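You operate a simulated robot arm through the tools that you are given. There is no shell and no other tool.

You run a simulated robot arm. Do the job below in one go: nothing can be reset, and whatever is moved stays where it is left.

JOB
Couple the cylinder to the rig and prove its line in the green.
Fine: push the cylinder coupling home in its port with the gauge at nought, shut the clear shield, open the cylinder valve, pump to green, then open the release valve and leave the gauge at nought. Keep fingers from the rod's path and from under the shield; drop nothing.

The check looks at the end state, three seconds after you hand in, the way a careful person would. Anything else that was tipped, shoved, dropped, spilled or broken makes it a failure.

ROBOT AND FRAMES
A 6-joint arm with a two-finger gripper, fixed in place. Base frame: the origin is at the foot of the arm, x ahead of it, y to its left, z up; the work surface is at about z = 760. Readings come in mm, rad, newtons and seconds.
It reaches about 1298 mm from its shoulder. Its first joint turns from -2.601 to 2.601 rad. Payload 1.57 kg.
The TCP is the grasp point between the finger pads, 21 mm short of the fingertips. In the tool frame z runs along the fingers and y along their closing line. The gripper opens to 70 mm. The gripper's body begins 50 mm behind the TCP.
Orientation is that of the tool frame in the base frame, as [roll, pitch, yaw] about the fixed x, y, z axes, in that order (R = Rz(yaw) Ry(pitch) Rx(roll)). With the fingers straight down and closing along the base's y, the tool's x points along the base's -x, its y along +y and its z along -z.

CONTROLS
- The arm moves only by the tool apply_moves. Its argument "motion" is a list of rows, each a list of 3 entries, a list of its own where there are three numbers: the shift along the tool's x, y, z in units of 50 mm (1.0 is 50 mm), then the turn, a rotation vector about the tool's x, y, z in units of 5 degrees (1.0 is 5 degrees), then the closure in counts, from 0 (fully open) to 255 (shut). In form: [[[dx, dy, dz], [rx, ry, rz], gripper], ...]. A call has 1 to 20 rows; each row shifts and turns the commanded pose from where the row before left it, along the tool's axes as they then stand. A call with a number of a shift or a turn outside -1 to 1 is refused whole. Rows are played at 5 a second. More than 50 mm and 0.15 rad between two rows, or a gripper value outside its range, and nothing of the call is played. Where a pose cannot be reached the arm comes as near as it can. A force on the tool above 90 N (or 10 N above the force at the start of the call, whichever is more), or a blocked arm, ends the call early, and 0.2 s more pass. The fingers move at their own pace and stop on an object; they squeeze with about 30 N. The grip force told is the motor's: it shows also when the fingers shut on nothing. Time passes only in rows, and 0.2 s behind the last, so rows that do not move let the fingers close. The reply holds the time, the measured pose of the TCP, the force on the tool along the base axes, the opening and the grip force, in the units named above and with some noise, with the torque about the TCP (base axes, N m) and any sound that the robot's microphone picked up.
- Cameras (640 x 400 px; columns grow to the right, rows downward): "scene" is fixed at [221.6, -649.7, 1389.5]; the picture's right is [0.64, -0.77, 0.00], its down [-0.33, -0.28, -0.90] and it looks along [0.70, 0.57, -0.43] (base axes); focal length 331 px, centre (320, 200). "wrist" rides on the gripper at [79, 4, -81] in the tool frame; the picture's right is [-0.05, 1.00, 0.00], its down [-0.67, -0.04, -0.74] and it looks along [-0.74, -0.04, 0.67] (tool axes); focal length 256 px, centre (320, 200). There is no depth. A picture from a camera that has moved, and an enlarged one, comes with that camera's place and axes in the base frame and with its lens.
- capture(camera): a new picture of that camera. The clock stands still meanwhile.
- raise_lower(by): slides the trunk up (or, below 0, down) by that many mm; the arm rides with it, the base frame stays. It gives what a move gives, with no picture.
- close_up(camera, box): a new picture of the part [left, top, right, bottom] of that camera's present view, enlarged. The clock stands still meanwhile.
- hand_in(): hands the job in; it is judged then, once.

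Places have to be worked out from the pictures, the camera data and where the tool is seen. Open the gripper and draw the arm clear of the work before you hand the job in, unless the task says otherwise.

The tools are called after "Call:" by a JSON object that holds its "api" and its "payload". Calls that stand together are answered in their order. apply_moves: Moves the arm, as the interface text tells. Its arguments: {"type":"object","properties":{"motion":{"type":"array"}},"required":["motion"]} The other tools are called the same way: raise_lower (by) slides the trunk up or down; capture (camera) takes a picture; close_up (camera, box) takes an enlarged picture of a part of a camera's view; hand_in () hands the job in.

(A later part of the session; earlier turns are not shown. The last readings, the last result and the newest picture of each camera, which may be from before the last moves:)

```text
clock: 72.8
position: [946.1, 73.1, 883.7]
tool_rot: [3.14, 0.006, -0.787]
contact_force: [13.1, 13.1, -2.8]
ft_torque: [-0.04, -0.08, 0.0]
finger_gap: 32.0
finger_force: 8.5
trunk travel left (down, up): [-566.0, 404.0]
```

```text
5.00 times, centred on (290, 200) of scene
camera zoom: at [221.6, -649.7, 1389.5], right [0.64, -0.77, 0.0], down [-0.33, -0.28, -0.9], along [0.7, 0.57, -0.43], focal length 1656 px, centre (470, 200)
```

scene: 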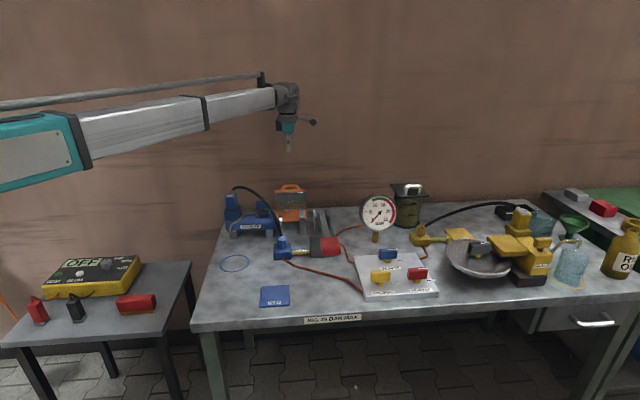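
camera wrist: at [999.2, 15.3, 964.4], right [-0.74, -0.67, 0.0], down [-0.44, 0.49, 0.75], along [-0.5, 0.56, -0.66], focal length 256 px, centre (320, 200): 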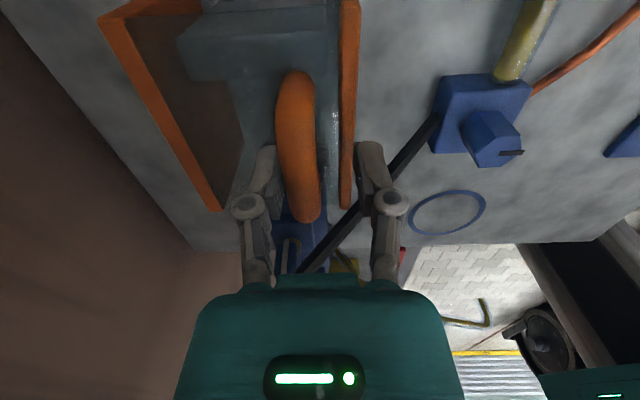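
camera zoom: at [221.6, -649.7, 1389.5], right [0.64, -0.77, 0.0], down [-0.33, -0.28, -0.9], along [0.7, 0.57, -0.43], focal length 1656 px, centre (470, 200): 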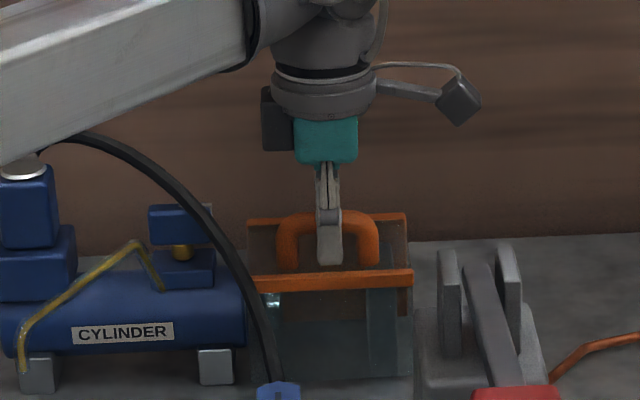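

The shield has hit its stop (about 18 N resistance and no further motion): it looks shut with the front panel vertical. I back off the pressure, rise clear and inspect.

Call:
{"api": "apply_moves", "payload": {"motion": [[[0, -0.1, 0], [0, 0, 0], 160], [[0, -0.06, 0], [0, 0, 0], 150], [[0, 0, 0], [0, 0, 0], 150]]}}

Call:
{"api": "raise_lower", "payload": {"by": 120}}

Call:
{"api": "capture", "payload": {"camera": "wrist"}}

Call:
{"api": "close_up", "payload": {"camera": "scene", "box": [230, 170, 350, 270]}}

```text
clock: 73.6
position: [948.8, 77.2, 885.0]
tool_rot: [3.14, 0.002, -0.787]
contact_force: [-0.4, 0.0, 0.5]
ft_torque: [0.01, 0.0, 0.01]
finger_gap: 28.8
finger_force: 0.0
trunk travel left (down, up): [-566.0, 404.0]
```

```text
clock: 75.1
position: [949.3, 78.3, 1005.4]
tool_rot: [3.139, 0.006, -0.786]
contact_force: [0.8, 0.7, -0.4]
ft_torque: [-0.02, 0.0, -0.01]
finger_gap: 28.9
finger_force: 0.1
trunk travel left (down, up): [-686.0, 284.0]
```

```text
taken
camera wrist: at [1003.4, 19.3, 1085.7], right [-0.74, -0.67, 0.0], down [-0.44, 0.49, 0.75], along [-0.5, 0.56, -0.66], focal length 256 px, centre (320, 200)
```

wrist: 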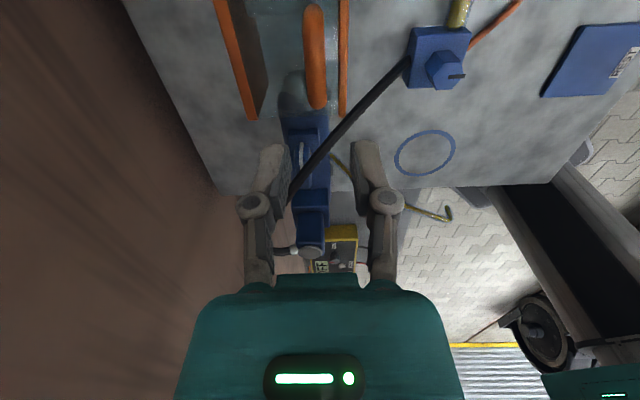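

```text
4.00 times, centred on (290, 220) of scene
camera zoom: at [221.6, -649.7, 1389.5], right [0.64, -0.77, 0.0], down [-0.33, -0.28, -0.9], along [0.7, 0.57, -0.43], focal length 1324 px, centre (440, 120)
```

zoom: 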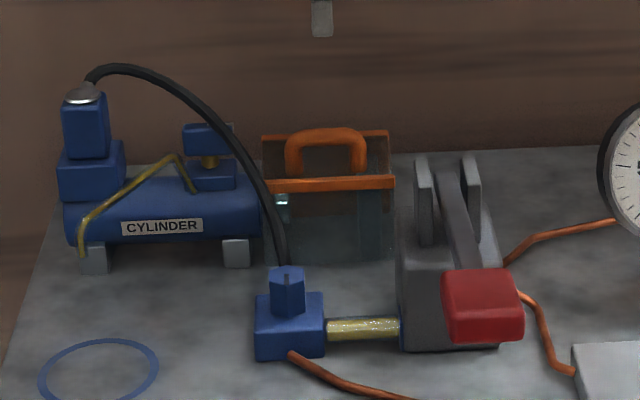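

The shield is down: front panel vertical and orange back plate upright. Now I turn the tool back and go look at the valve panel and pump.

Call:
{"api": "apply_moves", "payload": {"motion": [[[0, 0, 0], [0, 0, 1], 150], [[0, 0, 0], [0, 0, 1], 150], [[0, 0, 0], [0, 0, 1], 150], [[0, 0, 0], [0, 0, 1], 150], [[0, 0, 0], [0, 0, 1], 150], [[0, 0, 0], [0, 0, 1], 150], [[0, 0, 0], [0, 0, 1], 150], [[0, 0, 0], [0, 0, 1], 150], [[0, 0, 0], [0, 0, 1], 150], [[0, 0, 0], [0, 0, 1], 150], [[0, 0, 0], [0, 0, 1], 150], [[0, 0, 0], [0, 0, 1], 150], [[0, 0, 0], [0, 0, 1], 150], [[0, 0, 0], [0, 0, 1], 150], [[0, 0, 0], [0, 0, 1], 150], [[0, 0, 0], [0, 0, 1], 150], [[0, 0, 0], [0, 0, 1], 150], [[0, 0, 0], [0, 0, 1], 150]]}}

Call:
{"api": "apply_moves", "payload": {"motion": [[[0.727, -0.638, 0], [0, 0, 0], 0], [[0.727, -0.638, 0], [0, 0, 0], 0], [[0.727, -0.638, 0], [0, 0, 0], 0], [[0.727, -0.638, 0], [0, 0, 0], 0], [[0.727, -0.638, 0], [0, 0, 0], 0], [[0.727, -0.638, 0], [0, 0, 0], 0], [[0.727, -0.638, 0], [0, 0, 0], 0], [[0.727, -0.638, 0], [0, 0, 0], 0], [[0.727, -0.638, 0], [0, 0, 0], 0]]}}

Call:
{"api": "capture", "payload": {"camera": "wrist"}}

Call:
{"api": "capture", "payload": {"camera": "scene"}}

Call:
{"api": "close_up", "payload": {"camera": "wrist", "box": [220, 10, 460, 200]}}

```text
clock: 78.9
position: [948.5, 77.5, 1005.1]
tool_rot: [3.136, -0.004, -2.359]
contact_force: [-0.5, 0.1, -0.3]
ft_torque: [-0.03, 0.03, -0.03]
finger_gap: 28.7
finger_force: 0.1
trunk travel left (down, up): [-686.0, 284.0]
```

```text
clock: 80.9
position: [921.2, -357.1, 1004.8]
tool_rot: [3.136, -0.002, -2.356]
contact_force: [-1.1, 0.1, -1.0]
ft_torque: [0.02, 0.02, 0.02]
finger_gap: 70.3
finger_force: 0.0
trunk travel left (down, up): [-686.0, 284.0]
```

```text
taken
camera wrist: at [862.7, -409.4, 1086.2], right [-0.67, 0.74, 0.0], down [0.5, 0.44, 0.74], along [0.55, 0.5, -0.67], focal length 256 px, centre (320, 200)
```

wrist: 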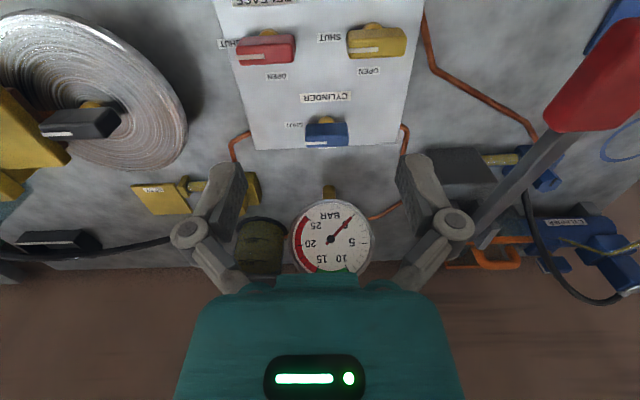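

```text
taken
```

scene: 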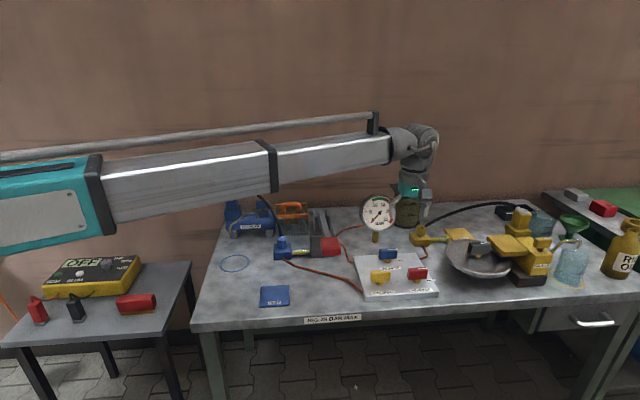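

```text
2.11 times, centred on (340, 105) of wrist
camera zoom: at [862.7, -409.4, 1086.2], right [-0.67, 0.74, 0.0], down [0.5, 0.44, 0.74], along [0.55, 0.5, -0.67], focal length 539 px, centre (278, 400)
```

zoom: 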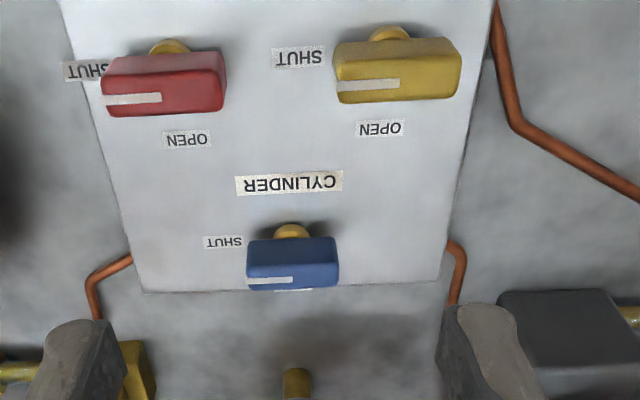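

Labels show the valves open by turning the pointer from SHUT (+u) to OPEN (+v), i.e. counter-clockwise 90° seen from above. I move over the blue CYLINDER valve and turn the tool −90° so I can grip the handle across its thickness.

Call:
{"api": "apply_moves", "payload": {"motion": [[[-0.97, 0.025, 0], [0, 0, 0], 0], [[-0.97, 0.025, 0], [0, 0, 0], 0], [[0, 0, 0], [0, 0, 1], 0], [[0, 0, 0], [0, 0, 1], 0], [[0, 0, 0], [0, 0, 1], 0], [[0, 0, 0], [0, 0, 1], 0], [[0, 0, 0], [0, 0, 1], 0], [[0, 0, 0], [0, 0, 1], 0], [[0, 0, 0], [0, 0, 1], 0], [[0, 0, 0], [0, 0, 1], 0], [[0, 0, 0], [0, 0, 1], 0], [[0, 0, 0], [0, 0, 1], 0], [[0, 0, 0], [0, 0, 1], 0], [[0, 0, 0], [0, 0, 1], 0], [[0, 0, 0], [0, 0, 1], 0], [[0, 0, 0], [0, 0, 1], 0], [[0, 0, 0], [0, 0, 1], 0], [[0, 0, 0], [0, 0, 1], 0], [[0, 0, 0], [0, 0, 1], 0], [[0, 0, 0], [0, 0, 1], 0]]}}

Call:
{"api": "capture", "payload": {"camera": "wrist"}}

Call:
{"api": "close_up", "payload": {"camera": "wrist", "box": [240, 0, 400, 120]}}

```text
clock: 85.1
position: [986.3, -286.1, 1003.4]
tool_rot: [-3.138, -0.006, 2.354]
contact_force: [0.4, 0.3, 0.5]
ft_torque: [-0.01, -0.03, 0.01]
finger_gap: 69.9
finger_force: 0.1
trunk travel left (down, up): [-686.0, 284.0]
```

```text
taken
camera wrist: at [935.3, -227.1, 1086.4], right [0.75, 0.67, 0.0], down [0.45, -0.5, 0.74], along [0.49, -0.55, -0.67], focal length 256 px, centre (320, 200)
```

wrist: 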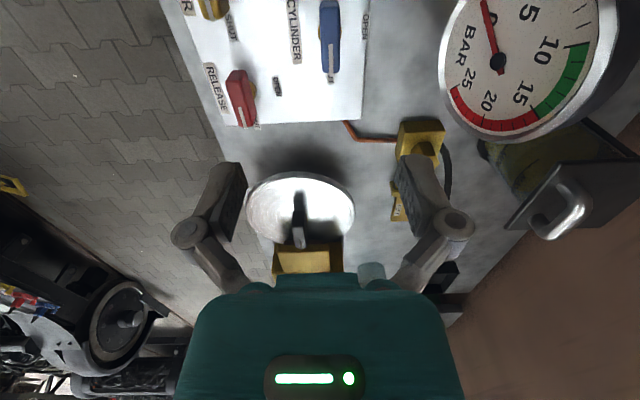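

```text
3.33 times, centred on (320, 60) of wrist
camera zoom: at [935.3, -227.1, 1086.4], right [0.75, 0.67, 0.0], down [0.45, -0.5, 0.74], along [0.49, -0.55, -0.67], focal length 853 px, centre (320, 667)
```

zoom: 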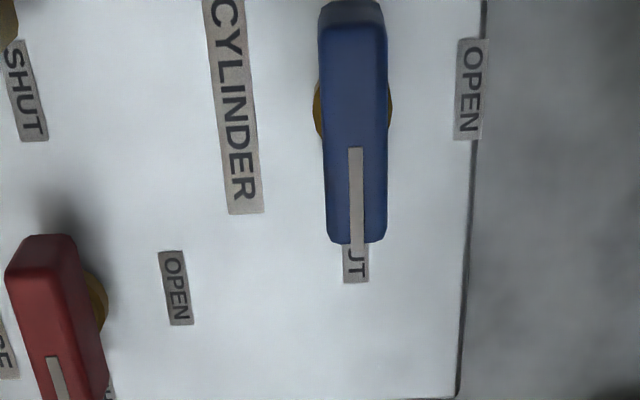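

Call:
{"api": "apply_moves", "payload": {"motion": [[[0.2, 0.16, 0], [0, 0, 0], 0], [[0, 0, 0], [0, 0, 0], 0]]}}

Call:
{"api": "raise_lower", "payload": {"by": -95}}

Call:
{"api": "capture", "payload": {"camera": "wrist"}}

Call:
{"api": "close_up", "payload": {"camera": "wrist", "box": [250, 60, 390, 180]}}

Call:
{"api": "capture", "payload": {"camera": "scene"}}

```text
clock: 85.7
position: [986.0, -274.0, 1005.2]
tool_rot: [-3.141, -0.003, 2.353]
contact_force: [0.1, -1.1, 0.2]
ft_torque: [-0.03, -0.02, 0.02]
finger_gap: 70.1
finger_force: 0.0
trunk travel left (down, up): [-686.0, 284.0]
```

```text
clock: 87.0
position: [986.4, -273.2, 909.6]
tool_rot: [-3.139, -0.003, 2.357]
contact_force: [0.2, 0.0, 0.1]
ft_torque: [-0.04, 0.0, -0.01]
finger_gap: 69.9
finger_force: 0.1
trunk travel left (down, up): [-591.0, 379.0]
```

```text
taken
camera wrist: at [933.7, -214.3, 991.5], right [0.74, 0.67, 0.0], down [0.45, -0.5, 0.74], along [0.49, -0.55, -0.67], focal length 256 px, centre (320, 200)
```

wrist: 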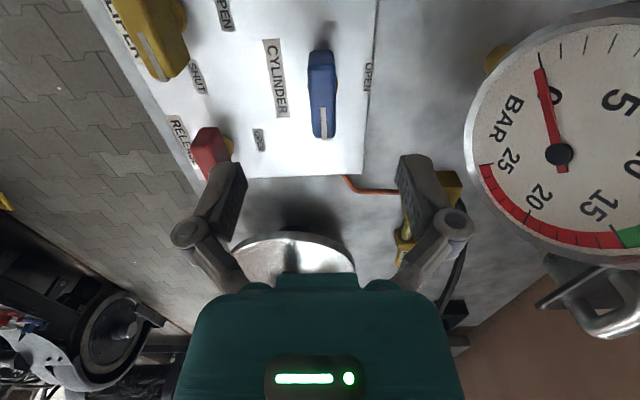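

```text
3.33 times, centred on (320, 120) of wrist
camera zoom: at [933.7, -214.3, 991.5], right [0.74, 0.67, 0.0], down [0.45, -0.5, 0.74], along [0.49, -0.55, -0.67], focal length 853 px, centre (320, 467)
```

zoom: 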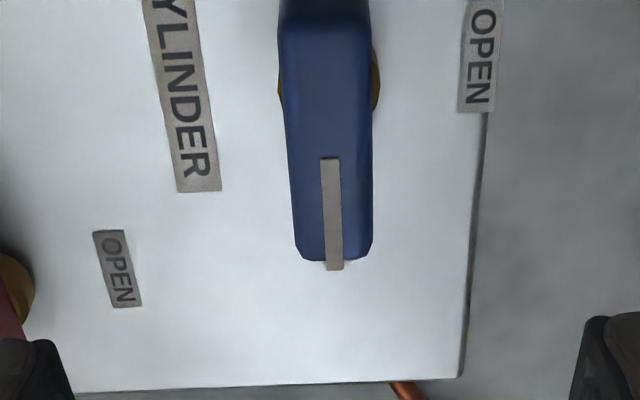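

```text
taken
```

scene: 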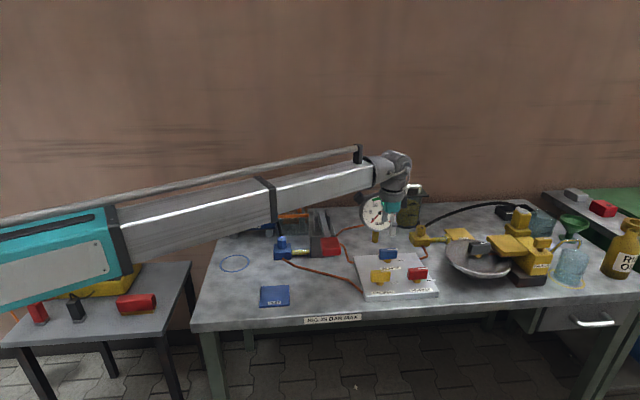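

The handle top is at about z 828.5, with its centre roughly 5 mm further in u. I align, and lower to grip it.

Call:
{"api": "apply_moves", "payload": {"motion": [[[-0.1, 0.036, 0], [0, 0, 0], 0], [[0, 0, 0], [0, 0, 0], 60]]}}

Call:
{"api": "raise_lower", "payload": {"by": -50}}

Call:
{"api": "capture", "payload": {"camera": "wrist"}}

Call:
{"api": "capture", "payload": {"camera": "scene"}}

```text
clock: 87.5
position: [990.3, -276.2, 909.6]
tool_rot: [-3.138, -0.004, 2.356]
contact_force: [-0.2, 0.1, -0.3]
ft_torque: [0.03, 0.04, -0.01]
finger_gap: 53.5
finger_force: 0.1
trunk travel left (down, up): [-591.0, 379.0]
```

```text
clock: 88.5
position: [989.4, -275.4, 860.4]
tool_rot: [3.141, -0.004, 2.356]
contact_force: [0.7, -0.2, 0.4]
ft_torque: [0.01, 0.02, 0.0]
finger_gap: 53.6
finger_force: 0.0
trunk travel left (down, up): [-541.0, 429.0]
```

```text
taken
camera wrist: at [938.1, -216.1, 941.5], right [0.74, 0.67, 0.0], down [0.45, -0.5, 0.74], along [0.49, -0.55, -0.67], focal length 256 px, centre (320, 200)
```

wrist: 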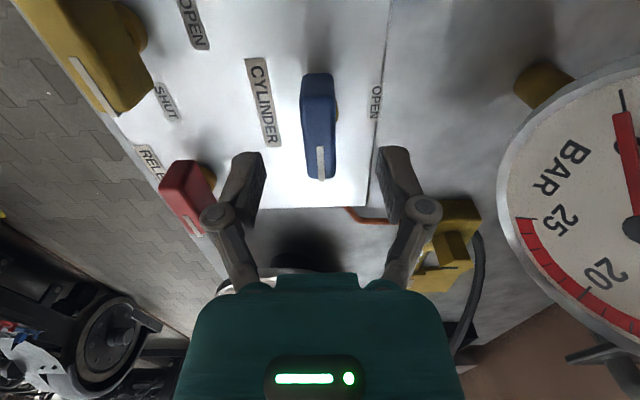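

```text
taken
```

scene: 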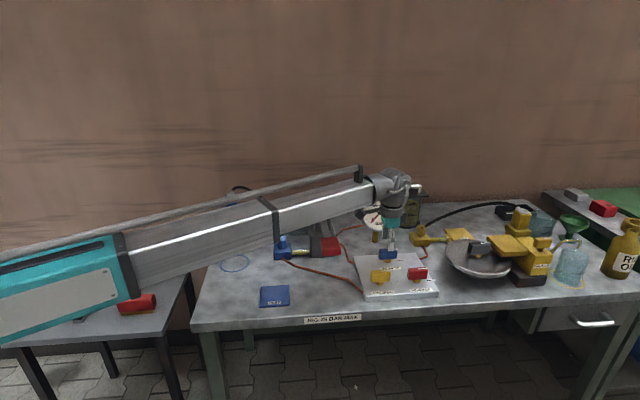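

Call:
{"api": "raise_lower", "payload": {"by": -36}}

Call:
{"api": "capture", "payload": {"camera": "wrist"}}

Call:
{"api": "close_up", "payload": {"camera": "scene", "box": [280, 160, 440, 300]}}

```text
clock: 89.3
position: [991.7, -275.9, 824.8]
tool_rot: [-3.142, -0.004, 2.356]
contact_force: [-0.8, -0.6, 0.4]
ft_torque: [-0.01, -0.04, 0.02]
finger_gap: 53.6
finger_force: 0.2
trunk travel left (down, up): [-505.0, 465.0]
```

```text
taken
camera wrist: at [938.1, -216.1, 905.5], right [0.74, 0.67, 0.0], down [0.45, -0.5, 0.74], along [0.49, -0.55, -0.67], focal length 256 px, centre (320, 200)
```

wrist: 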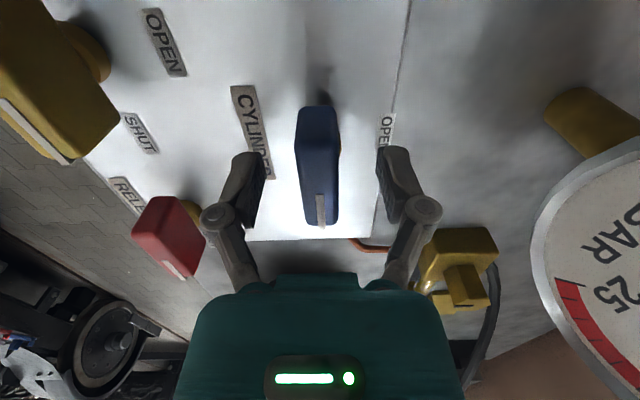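

```text
2.86 times, centred on (360, 230) of scene
camera zoom: at [221.6, -649.7, 1389.5], right [0.64, -0.77, 0.0], down [-0.33, -0.28, -0.9], along [0.7, 0.57, -0.43], focal length 946 px, centre (206, 114)
```

zoom: 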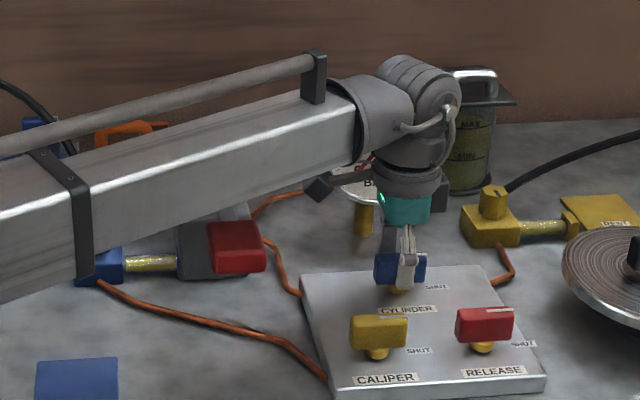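

Fingers are either side of the handle with no contact. I close on it.

Call:
{"api": "apply_moves", "payload": {"motion": [[[0, 0, 0], [0, 0, 0], 140], [[0, 0, 0], [0, 0, 0], 190], [[0, 0, 0], [0, 0, 0], 225], [[0, 0, 0], [0, 0, 0], 225], [[0, 0, 0], [0, 0, 0], 225]]}}

Call:
{"api": "capture", "payload": {"camera": "wrist"}}

```text
clock: 90.5
position: [990.5, -275.6, 822.5]
tool_rot: [-3.139, -0.005, 2.357]
contact_force: [-4.1, -1.5, -1.2]
ft_torque: [-0.08, 0.12, 0.0]
finger_gap: 18.1
finger_force: 32.0
trunk travel left (down, up): [-505.0, 465.0]
```

```text
taken
camera wrist: at [937.9, -216.4, 905.5], right [0.74, 0.67, 0.0], down [0.45, -0.5, 0.74], along [0.49, -0.55, -0.67], focal length 256 px, centre (320, 200)
```

wrist: 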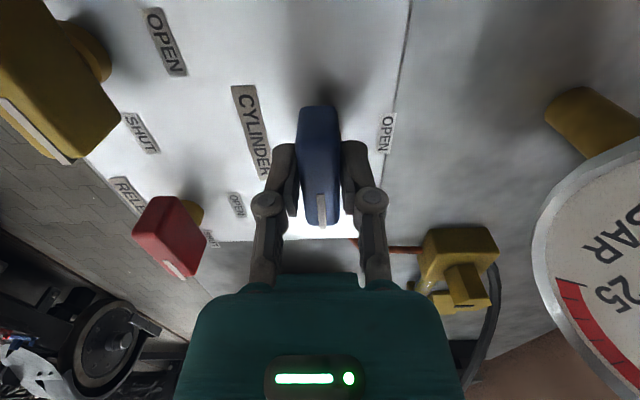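

Good grip (18 mm, 32 N). I turn the valve 90° counter-clockwise, in two halves.

Call:
{"api": "apply_moves", "payload": {"motion": [[[0, 0, 0], [0, 0, -1], 225], [[0, 0, 0], [0, 0, -1], 225], [[0, 0, 0], [0, 0, -1], 225], [[0, 0, 0], [0, 0, -1], 225], [[0, 0, 0], [0, 0, -1], 225], [[0, 0, 0], [0, 0, -1], 225], [[0, 0, 0], [0, 0, 0], 225]]}}

Call:
{"api": "capture", "payload": {"camera": "wrist"}}

```text
clock: 92.1
position: [989.3, -277.6, 823.0]
tool_rot: [3.14, -0.008, 2.879]
contact_force: [-23.3, -14.0, -11.9]
ft_torque: [-0.21, -0.02, -0.09]
finger_gap: 17.9
finger_force: 31.7
trunk travel left (down, up): [-505.0, 465.0]
```

```text
taken
camera wrist: at [914.5, -252.9, 905.7], right [0.31, 0.95, 0.0], down [0.64, -0.21, 0.74], along [0.7, -0.23, -0.67], focal length 256 px, centre (320, 200)
```

wrist: 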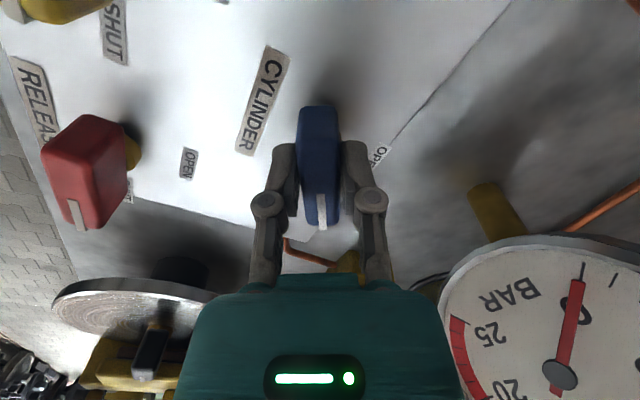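

The handle follows, with some side force (about 26 N toward -v) from a small pivot offset. I nudge 2 mm to relieve it and see the effect.

Call:
{"api": "apply_moves", "payload": {"motion": [[[0.02, -0.0346, 0], [0, 0, 0], 225], [[0, 0, 0], [0, 0, 0], 225]]}}

```text
clock: 92.7
position: [988.2, -277.3, 823.2]
tool_rot: [3.14, -0.004, 2.879]
contact_force: [-12.3, -9.8, -5.6]
ft_torque: [0.05, 1.12, -0.05]
finger_gap: 18.3
finger_force: 31.9
trunk travel left (down, up): [-505.0, 465.0]
```

Call:
{"api": "apply_moves", "payload": {"motion": [[[0.02, -0.045, 0], [0, 0, 0], 225], [[0, -0.0175, 0], [0, 0, -1], 225], [[0, -0.0175, 0], [0, 0, -1], 225], [[0, -0.0175, 0], [0, 0, -1], 225], [[0, -0.0175, 0], [0, 0, -1], 225], [[0, 0, 0], [0, 0, 0], 225]]}}

Call:
{"api": "capture", "payload": {"camera": "wrist"}}

```text
clock: 94.1
position: [988.8, -279.6, 823.9]
tool_rot: [3.138, -0.003, -3.053]
contact_force: [17.7, 18.4, 9.0]
ft_torque: [0.48, -0.3, 0.06]
finger_gap: 17.8
finger_force: 31.9
trunk travel left (down, up): [-505.0, 465.0]
```

```text
taken
camera wrist: at [910.0, -282.1, 905.3], right [-0.04, 1.0, 0.0], down [0.67, 0.02, 0.74], along [0.74, 0.03, -0.67], focal length 256 px, centre (320, 200)
```

wrist: 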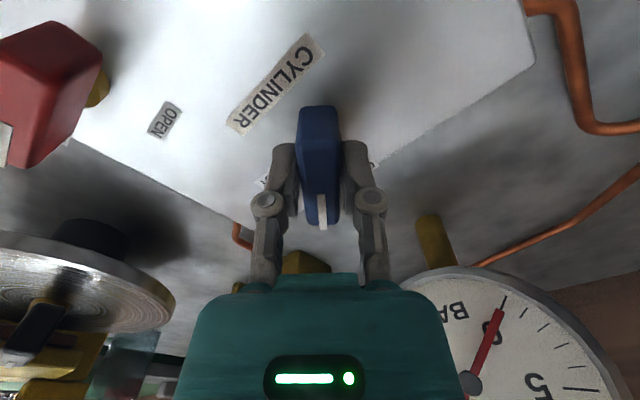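

That over-corrected (now about 25 N the other way). I shift back about 3.5 mm and finish the remaining turn without extra shift.

Call:
{"api": "apply_moves", "payload": {"motion": [[[-0.0536, 0.045, 0], [0, 0, 0], 225], [[0, 0, 0], [0, 0, 0], 225]]}}

Call:
{"api": "apply_moves", "payload": {"motion": [[[0, 0, 0], [0, 0, -1], 225], [[0, 0, 0], [0, 0, -1], 225], [[0, 0, 0], [0, 0, -1], 225], [[0, 0, 0], [0, 0, -1], 225], [[0, 0, 0], [0, 0, 0], 225]]}}

```text
clock: 94.7
position: [989.4, -279.1, 824.1]
tool_rot: [3.137, -0.004, -3.056]
contact_force: [3.9, 8.1, 1.5]
ft_torque: [0.24, -1.01, 0.01]
finger_gap: 17.9
finger_force: 31.9
trunk travel left (down, up): [-505.0, 465.0]
```

```text
clock: 95.9
position: [989.6, -280.9, 823.9]
tool_rot: [3.138, -0.004, -2.705]
contact_force: [0.4, -7.6, 3.4]
ft_torque: [-0.53, 0.84, -0.07]
finger_gap: 18.1
finger_force: 31.5
trunk travel left (down, up): [-505.0, 465.0]
```

Call:
{"api": "apply_moves", "payload": {"motion": [[[0, 0, 0], [0, 0, -1], 225], [[0, 0, 0], [0, 0, -1], 225], [[0, 0, 0], [0, 0, -1], 225], [[0, 0, 0], [0, 0, -1], 225], [[0, 0, 0], [0, 0, 0], 225]]}}

Call:
{"api": "capture", "payload": {"camera": "wrist"}}

```text
clock: 97.1
position: [989.9, -282.2, 824.4]
tool_rot: [3.14, -0.002, -2.357]
contact_force: [10.1, -20.4, 10.5]
ft_torque: [-0.78, 0.17, -0.08]
finger_gap: 17.7
finger_force: 32.0
trunk travel left (down, up): [-505.0, 465.0]
```

```text
taken
camera wrist: at [931.6, -334.8, 905.3], right [-0.67, 0.74, 0.0], down [0.5, 0.45, 0.74], along [0.55, 0.5, -0.67], focal length 256 px, centre (320, 200)
```

wrist: 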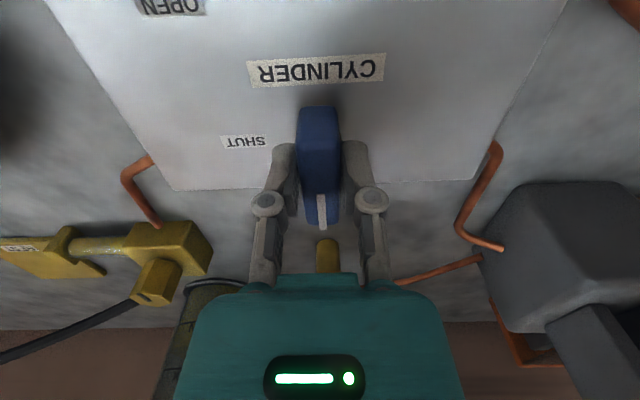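

The handle now points to +v (OPEN), a full 90°. I release it and rise.

Call:
{"api": "apply_moves", "payload": {"motion": [[[0, 0, 0], [0, 0, 0], 160], [[0, 0, 0], [0, 0, 0], 110], [[0, 0, 0], [0, 0, 0], 60], [[0, 0, 0], [0, 0, 0], 60]]}}

Call:
{"api": "raise_lower", "payload": {"by": 110}}

Call:
{"api": "capture", "payload": {"camera": "wrist"}}

Call:
{"api": "close_up", "payload": {"camera": "scene", "box": [340, 190, 450, 310]}}

```text
clock: 98.1
position: [990.4, -281.6, 824.6]
tool_rot: [3.137, -0.001, -2.359]
contact_force: [0.8, 1.4, 0.6]
ft_torque: [-0.01, -0.02, 0.02]
finger_gap: 53.6
finger_force: 0.1
trunk travel left (down, up): [-505.0, 465.0]
```

```text
clock: 99.5
position: [990.3, -279.5, 933.3]
tool_rot: [3.137, -0.001, -2.356]
contact_force: [-0.1, 0.2, 0.2]
ft_torque: [-0.03, -0.02, 0.04]
finger_gap: 54.0
finger_force: 0.1
trunk travel left (down, up): [-615.0, 355.0]
```

```text
taken
camera wrist: at [931.4, -332.9, 1015.1], right [-0.67, 0.74, 0.0], down [0.5, 0.44, 0.74], along [0.55, 0.5, -0.67], focal length 256 px, centre (320, 200)
```

wrist: 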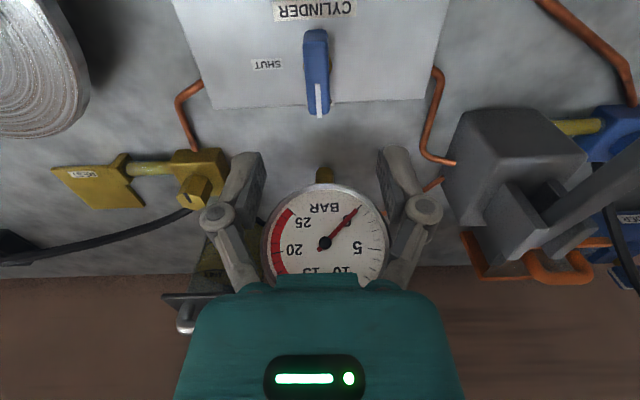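

```text
3.33 times, centred on (395, 250) of scene
camera zoom: at [221.6, -649.7, 1389.5], right [0.64, -0.77, 0.0], down [-0.33, -0.28, -0.9], along [0.7, 0.57, -0.43], focal length 1104 px, centre (70, 33)
```

zoom: 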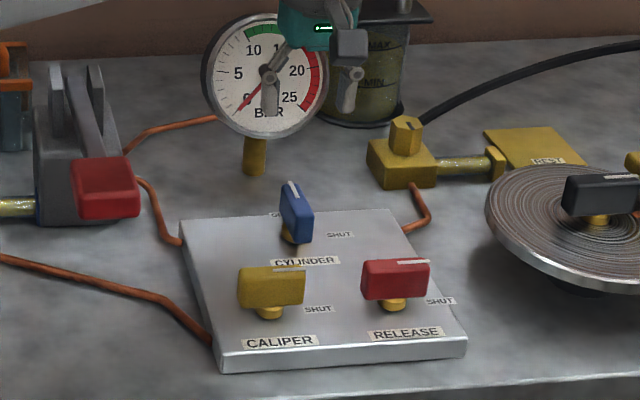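

The cylinder valve now points to OPEN and the gauge still reads 0. Next I raise and move to view the pump lever's red grip.

Call:
{"api": "raise_lower", "payload": {"by": 110}}

Call:
{"api": "apply_moves", "payload": {"motion": [[[0.667, 0.613, 0], [0, 0, 0], 0], [[0.667, 0.613, 0], [0, 0, 0], 0], [[0.667, 0.613, 0], [0, 0, 0], 0], [[0.667, 0.613, 0], [0, 0, 0], 0], [[0.667, 0.613, 0], [0, 0, 0], 0], [[0.667, 0.613, 0], [0, 0, 0], 0]]}}

Call:
{"api": "capture", "payload": {"camera": "wrist"}}

Call:
{"api": "close_up", "payload": {"camera": "wrist", "box": [240, 20, 440, 250]}}

Call:
{"api": "close_up", "payload": {"camera": "scene", "box": [290, 190, 370, 280]}}

```text
clock: 100.9
position: [990.0, -280.9, 1042.8]
tool_rot: [3.135, -0.001, -2.356]
contact_force: [-0.2, 0.1, 0.0]
ft_torque: [0.01, 0.0, 0.04]
finger_gap: 53.6
finger_force: 0.0
trunk travel left (down, up): [-725.0, 245.0]
```

```text
clock: 102.3
position: [717.8, -292.9, 1043.9]
tool_rot: [3.138, -0.002, -2.356]
contact_force: [0.0, -0.5, 0.4]
ft_torque: [0.0, 0.0, 0.0]
finger_gap: 70.2
finger_force: 0.1
trunk travel left (down, up): [-725.0, 245.0]
```

```text
taken
camera wrist: at [658.6, -344.1, 1125.6], right [-0.67, 0.74, 0.0], down [0.5, 0.44, 0.74], along [0.55, 0.5, -0.67], focal length 256 px, centre (320, 200)
```

wrist: 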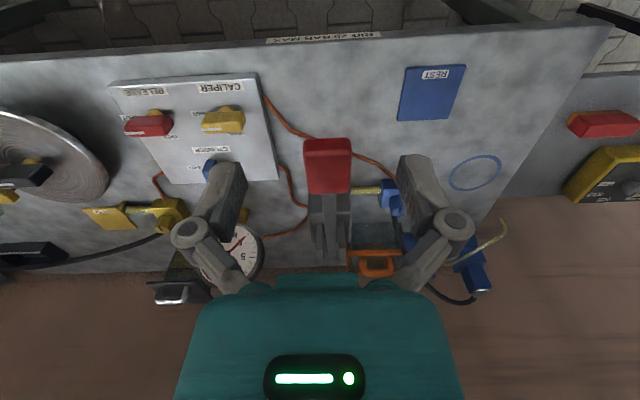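

```text
1.74 times, centred on (340, 135) of wrist
camera zoom: at [658.6, -344.1, 1125.6], right [-0.67, 0.74, 0.0], down [0.5, 0.44, 0.74], along [0.55, 0.5, -0.67], focal length 445 px, centre (285, 313)
```

zoom: 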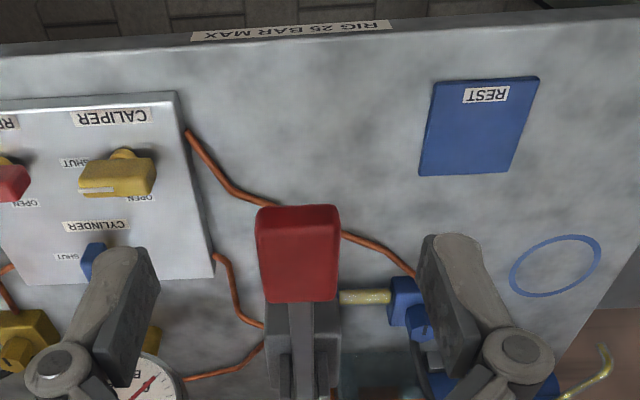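

```text
4.44 times, centred on (330, 235) of scene
camera zoom: at [221.6, -649.7, 1389.5], right [0.64, -0.77, 0.0], down [-0.33, -0.28, -0.9], along [0.7, 0.57, -0.43], focal length 1472 px, centre (276, 44)
```

zoom: 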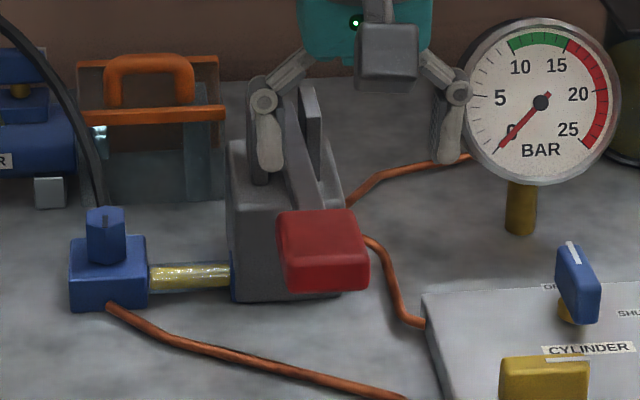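

The red grip is about 51 mm wide, centred near u 709, v 401, z ≈ 912. I move above it and come down for a check before gripping.

Call:
{"api": "apply_moves", "payload": {"motion": [[[-0.66, 0.03, 0], [0, 0, 0], 0], [[-0.66, 0.03, 0], [0, 0, 0], 0], [[-0.66, 0.02, 0], [0, 0, 0], 0], [[0, 0, 0], [0, 0, 0], 0]]}}

Call:
{"api": "raise_lower", "payload": {"by": -70}}

Call:
{"api": "capture", "payload": {"camera": "wrist"}}

Call:
{"api": "capture", "payload": {"camera": "scene"}}

```text
clock: 103.3
position: [785.8, -218.7, 1042.0]
tool_rot: [3.137, -0.001, -2.359]
contact_force: [-0.6, -1.4, 0.2]
ft_torque: [-0.03, 0.01, 0.01]
finger_gap: 70.1
finger_force: 0.0
trunk travel left (down, up): [-725.0, 245.0]
```

```text
clock: 104.4
position: [785.6, -219.7, 973.4]
tool_rot: [3.138, -0.001, -2.357]
contact_force: [0.1, -0.7, 0.2]
ft_torque: [0.02, 0.02, -0.01]
finger_gap: 70.2
finger_force: 0.1
trunk travel left (down, up): [-655.0, 315.0]
```

```text
taken
camera wrist: at [727.0, -271.6, 1055.4], right [-0.67, 0.74, 0.0], down [0.5, 0.44, 0.74], along [0.55, 0.5, -0.67], focal length 256 px, centre (320, 200)
```

wrist: 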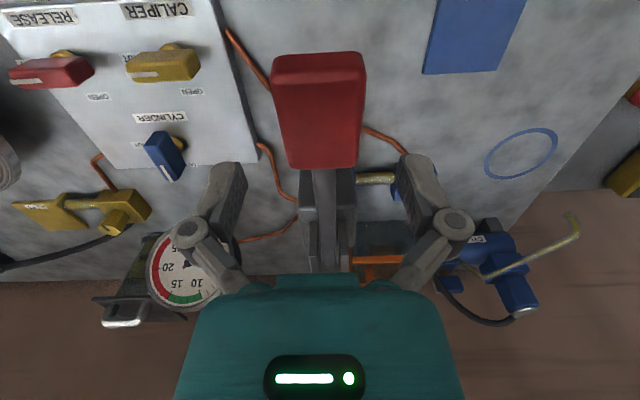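

```text
taken
```

scene: 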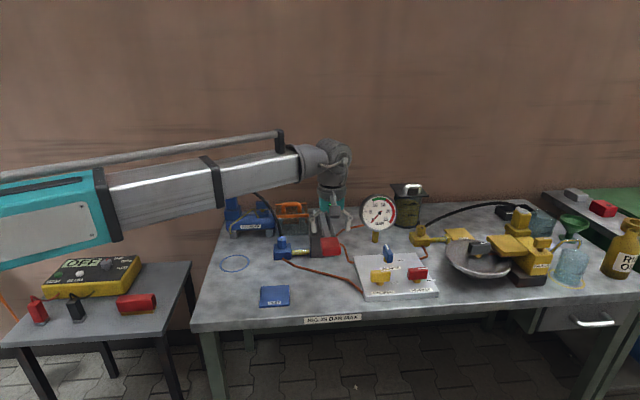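

Call:
{"api": "apply_moves", "payload": {"motion": [[[-0.1, 0, 0], [0, 0, 0], 0], [[0, 0, 0], [0, 0, 0], 0]]}}

Call:
{"api": "raise_lower", "payload": {"by": -45}}

Call:
{"api": "capture", "payload": {"camera": "wrist"}}

Call:
{"api": "raise_lower", "payload": {"by": -30}}

Call:
{"api": "capture", "payload": {"camera": "wrist"}}

Call:
{"api": "close_up", "payload": {"camera": "scene", "box": [270, 150, 430, 290]}}

```text
clock: 105.0
position: [788.8, -215.9, 974.5]
tool_rot: [3.135, -0.003, -2.357]
contact_force: [0.5, 0.9, 0.0]
ft_torque: [-0.04, 0.0, -0.05]
finger_gap: 69.5
finger_force: 0.1
trunk travel left (down, up): [-655.0, 315.0]
```

```text
clock: 105.9
position: [788.3, -215.8, 929.1]
tool_rot: [3.138, -0.002, -2.356]
contact_force: [-0.4, 0.8, 0.5]
ft_torque: [0.0, 0.03, -0.01]
finger_gap: 70.0
finger_force: 0.0
trunk travel left (down, up): [-610.0, 360.0]
```

```text
taken
camera wrist: at [730.3, -268.3, 1010.3], right [-0.67, 0.74, 0.0], down [0.5, 0.44, 0.74], along [0.55, 0.5, -0.67], focal length 256 px, centre (320, 200)
```

wrist: 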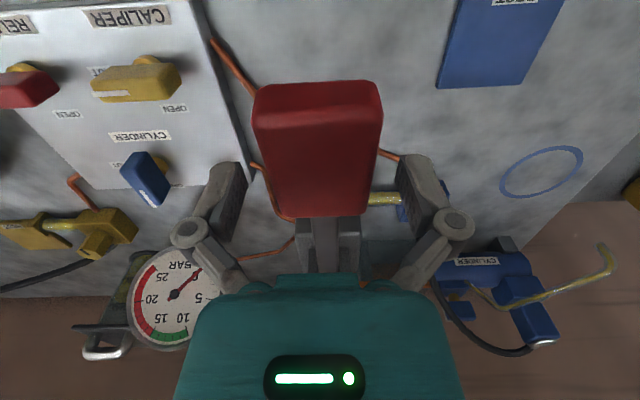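

```text
clock: 106.6
position: [789.5, -215.1, 898.5]
tool_rot: [3.138, -0.002, -2.357]
contact_force: [-0.5, -0.3, 0.5]
ft_torque: [-0.01, -0.01, -0.04]
finger_gap: 70.1
finger_force: 0.0
trunk travel left (down, up): [-580.0, 390.0]
```

```text
taken
camera wrist: at [730.3, -268.3, 980.3], right [-0.67, 0.74, 0.0], down [0.5, 0.44, 0.74], along [0.55, 0.5, -0.67], focal length 256 px, centre (320, 200)
```

wrist: 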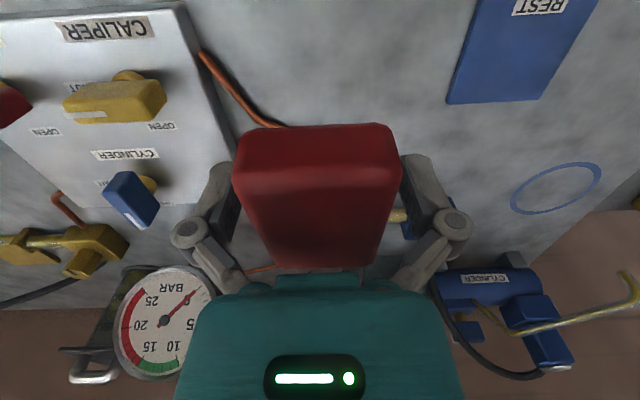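

```text
2.86 times, centred on (350, 220) of scene
camera zoom: at [221.6, -649.7, 1389.5], right [0.64, -0.77, 0.0], down [-0.33, -0.28, -0.9], along [0.7, 0.57, -0.43], focal length 946 px, centre (234, 143)
```

zoom: 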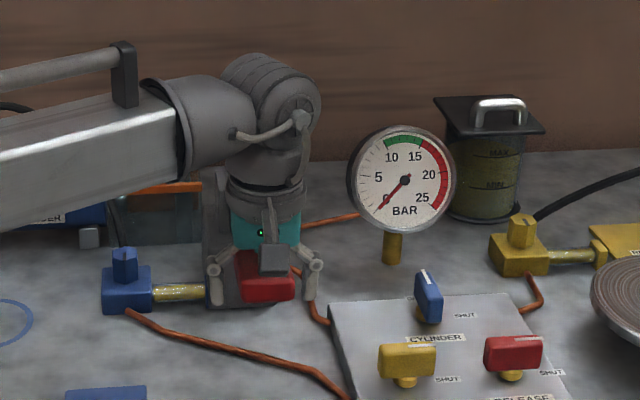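

The grip is between the fingers, and the gauge stays readable. I close on it.

Call:
{"api": "apply_moves", "payload": {"motion": [[[0, 0, 0], [0, 0, 0], 70], [[0, 0, 0], [0, 0, 0], 130], [[0, 0, 0], [0, 0, 0], 130], [[0, 0, 0], [0, 0, 0], 130]]}}

Call:
{"api": "raise_lower", "payload": {"by": -15}}

Call:
{"api": "capture", "payload": {"camera": "wrist"}}

Call:
{"api": "close_up", "payload": {"camera": "scene", "box": [270, 150, 430, 290]}}

```text
clock: 107.6
position: [789.7, -213.7, 899.1]
tool_rot: [3.135, -0.003, -2.357]
contact_force: [-3.7, 3.6, 0.3]
ft_torque: [0.11, 0.0, -0.02]
finger_gap: 46.4
finger_force: 32.1
trunk travel left (down, up): [-580.0, 390.0]
```

```text
clock: 108.2
position: [788.0, -215.9, 884.0]
tool_rot: [3.14, -0.003, -2.356]
contact_force: [-7.1, 0.5, -0.5]
ft_torque: [-0.31, -0.03, 0.02]
finger_gap: 46.5
finger_force: 32.3
trunk travel left (down, up): [-565.0, 405.0]
```

```text
taken
camera wrist: at [729.6, -268.3, 965.6], right [-0.67, 0.74, 0.0], down [0.5, 0.44, 0.74], along [0.55, 0.5, -0.67], focal length 256 px, centre (320, 200)
```

wrist: 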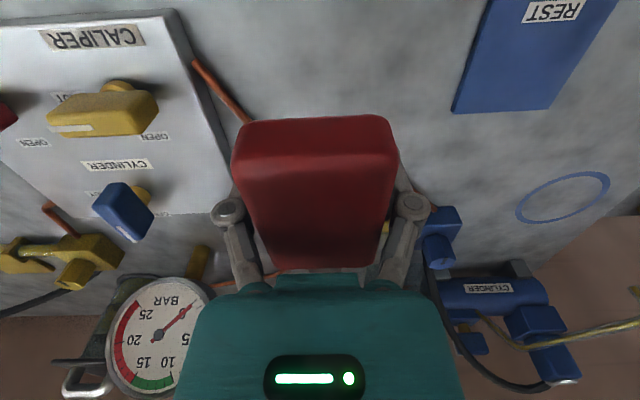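

```text
2.86 times, centred on (350, 220) of scene
camera zoom: at [221.6, -649.7, 1389.5], right [0.64, -0.77, 0.0], down [-0.33, -0.28, -0.9], along [0.7, 0.57, -0.43], focal length 946 px, centre (234, 143)
```

zoom: 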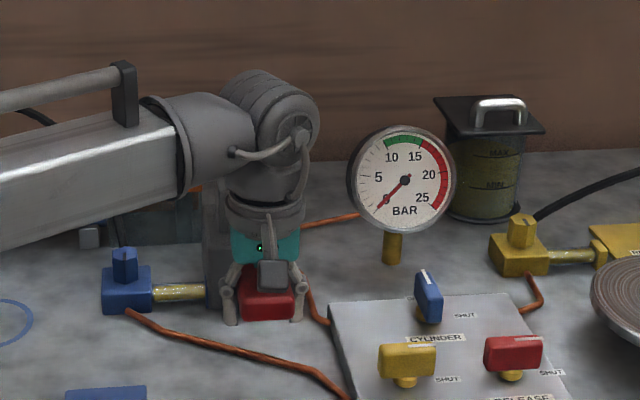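

The lever moves down with the fingers and the gauge is still at 0. I continue the stroke while watching force and gauge.

Call:
{"api": "raise_lower", "payload": {"by": -20}}

Call:
{"api": "close_up", "payload": {"camera": "scene", "box": [270, 150, 430, 290]}}

```text
clock: 108.9
position: [788.0, -215.5, 864.9]
tool_rot: [3.137, -0.003, -2.354]
contact_force: [-3.8, 4.7, -1.1]
ft_torque: [-0.53, 0.14, 0.2]
finger_gap: 46.4
finger_force: 32.4
trunk travel left (down, up): [-545.0, 425.0]
```

```text
2.86 times, centred on (350, 220) of scene
camera zoom: at [221.6, -649.7, 1389.5], right [0.64, -0.77, 0.0], down [-0.33, -0.28, -0.9], along [0.7, 0.57, -0.43], focal length 946 px, centre (234, 143)
```

zoom: 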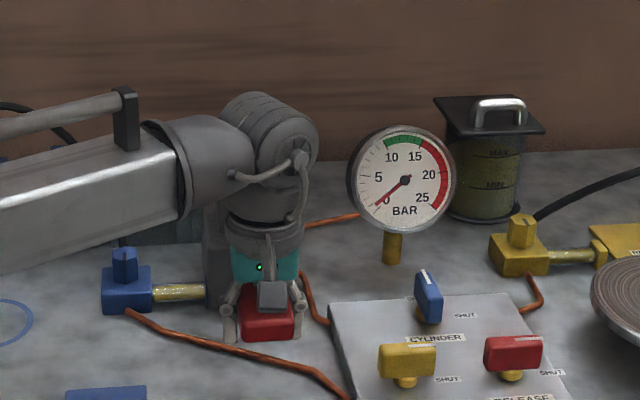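

Call:
{"api": "raise_lower", "payload": {"by": -20}}

Call:
{"api": "close_up", "payload": {"camera": "scene", "box": [270, 150, 430, 290]}}

```text
clock: 109.6
position: [789.2, -213.5, 843.4]
tool_rot: [3.138, -0.002, -2.355]
contact_force: [2.8, 8.7, 2.9]
ft_torque: [-0.29, -0.18, 0.09]
finger_gap: 46.7
finger_force: 32.6
trunk travel left (down, up): [-525.0, 445.0]
```

```text
2.86 times, centred on (350, 220) of scene
camera zoom: at [221.6, -649.7, 1389.5], right [0.64, -0.77, 0.0], down [-0.33, -0.28, -0.9], along [0.7, 0.57, -0.43], focal length 946 px, centre (234, 143)
```

zoom: 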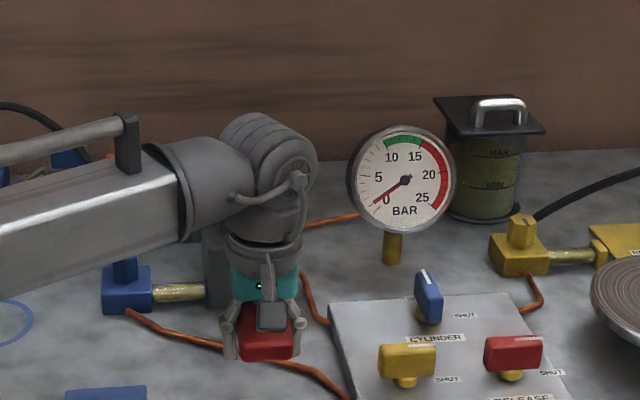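

Call:
{"api": "raise_lower", "payload": {"by": -15}}

Call:
{"api": "close_up", "payload": {"camera": "scene", "box": [270, 150, 430, 290]}}

Call:
{"api": "capture", "payload": {"camera": "wrist"}}

```text
clock: 110.2
position: [790.1, -213.8, 828.0]
tool_rot: [3.138, -0.003, -2.357]
contact_force: [10.7, 15.1, 6.7]
ft_torque: [-0.28, -0.03, 0.06]
finger_gap: 46.6
finger_force: 31.7
trunk travel left (down, up): [-510.0, 460.0]
```

```text
2.86 times, centred on (350, 220) of scene
camera zoom: at [221.6, -649.7, 1389.5], right [0.64, -0.77, 0.0], down [-0.33, -0.28, -0.9], along [0.7, 0.57, -0.43], focal length 946 px, centre (234, 143)
```

zoom: 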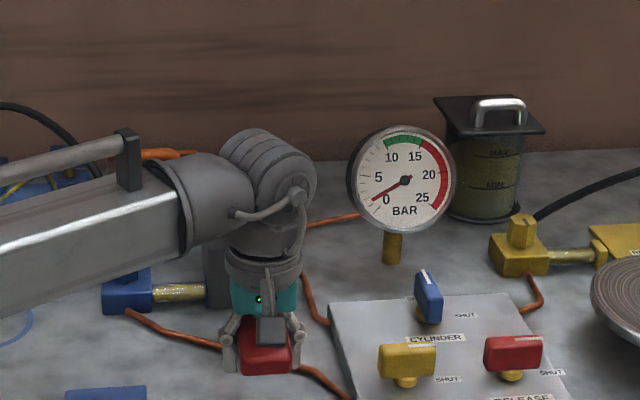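

```text
taken
camera wrist: at [731.3, -266.6, 910.3], right [-0.67, 0.74, 0.0], down [0.5, 0.45, 0.74], along [0.55, 0.5, -0.67], focal length 256 px, centre (320, 200)
```

wrist: 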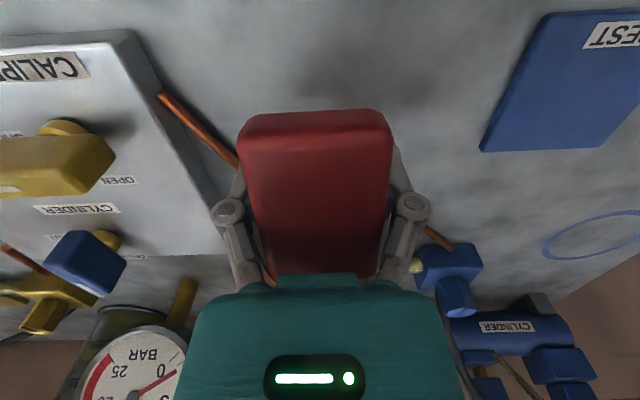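

Call:
{"api": "apply_moves", "payload": {"motion": [[[-0.06, 0, 0], [0, 0, 0], 130], [[0, 0, 0], [0, 0, 0], 130]]}}

Call:
{"api": "raise_lower", "payload": {"by": -12}}

Call:
{"api": "close_up", "payload": {"camera": "scene", "box": [270, 150, 430, 290]}}

```text
clock: 110.8
position: [788.9, -214.3, 828.6]
tool_rot: [3.137, -0.004, -2.358]
contact_force: [-3.9, -0.1, 1.9]
ft_torque: [-0.21, -0.36, 0.59]
finger_gap: 46.4
finger_force: 32.5
trunk travel left (down, up): [-510.0, 460.0]
```

```text
clock: 111.4
position: [791.0, -211.5, 815.9]
tool_rot: [3.139, -0.002, -2.356]
contact_force: [3.5, 5.8, 6.1]
ft_torque: [-0.04, -0.36, 0.03]
finger_gap: 46.5
finger_force: 32.1
trunk travel left (down, up): [-498.0, 472.0]
```

```text
2.86 times, centred on (350, 220) of scene
camera zoom: at [221.6, -649.7, 1389.5], right [0.64, -0.77, 0.0], down [-0.33, -0.28, -0.9], along [0.7, 0.57, -0.43], focal length 946 px, centre (234, 143)
```

zoom: 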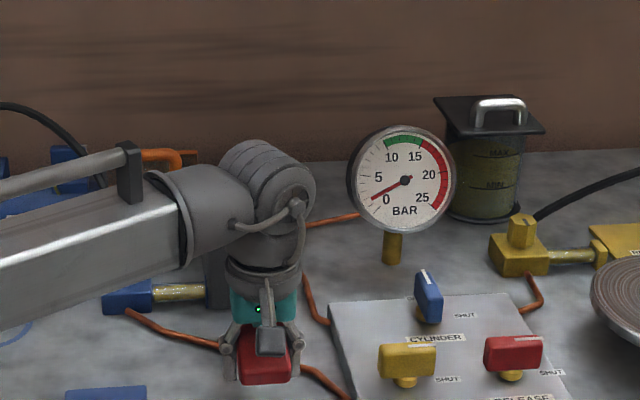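

One stroke of about 83 mm gave about 2.5 bar. I raise the lever for the next stroke and see whether the gauge holds.

Call:
{"api": "raise_lower", "payload": {"by": 40}}

Call:
{"api": "raise_lower", "payload": {"by": 43}}

Call:
{"api": "close_up", "payload": {"camera": "scene", "box": [270, 150, 430, 290]}}

Call:
{"api": "capture", "payload": {"camera": "wrist"}}

```text
clock: 112.2
position: [789.3, -215.2, 858.1]
tool_rot: [3.139, -0.001, -2.357]
contact_force: [-21.3, -13.8, 0.1]
ft_torque: [0.24, -0.32, 0.29]
finger_gap: 46.3
finger_force: 31.9
trunk travel left (down, up): [-538.0, 432.0]
```

```text
clock: 113.1
position: [792.2, -211.7, 900.4]
tool_rot: [3.139, 0.002, -2.356]
contact_force: [-3.3, 5.7, 2.7]
ft_torque: [0.73, -0.3, 0.1]
finger_gap: 46.3
finger_force: 32.2
trunk travel left (down, up): [-581.0, 389.0]
```

```text
2.86 times, centred on (350, 220) of scene
camera zoom: at [221.6, -649.7, 1389.5], right [0.64, -0.77, 0.0], down [-0.33, -0.28, -0.9], along [0.7, 0.57, -0.43], focal length 946 px, centre (234, 143)
```

zoom: 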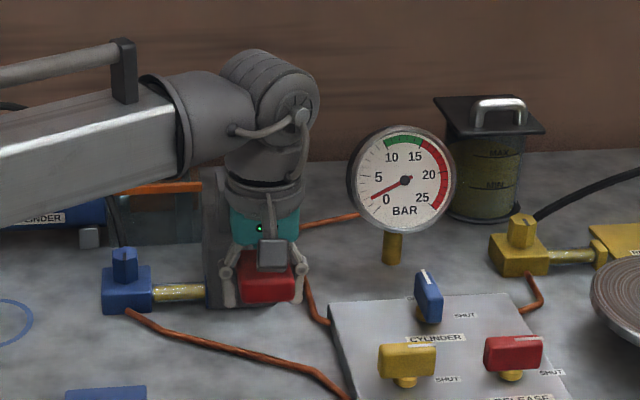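

```text
taken
camera wrist: at [733.2, -264.8, 981.7], right [-0.67, 0.74, 0.0], down [0.5, 0.44, 0.75], along [0.55, 0.5, -0.66], focal length 256 px, centre (320, 200)
```

wrist: 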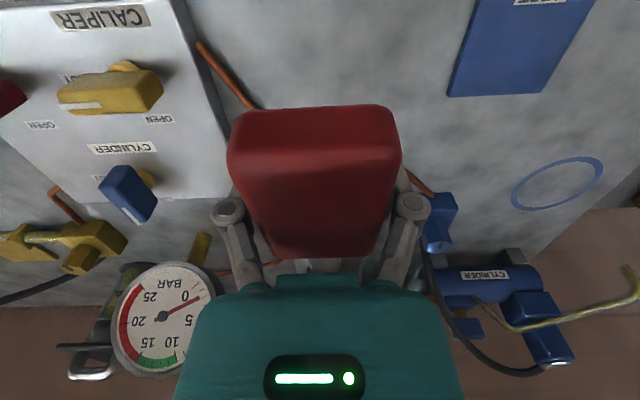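

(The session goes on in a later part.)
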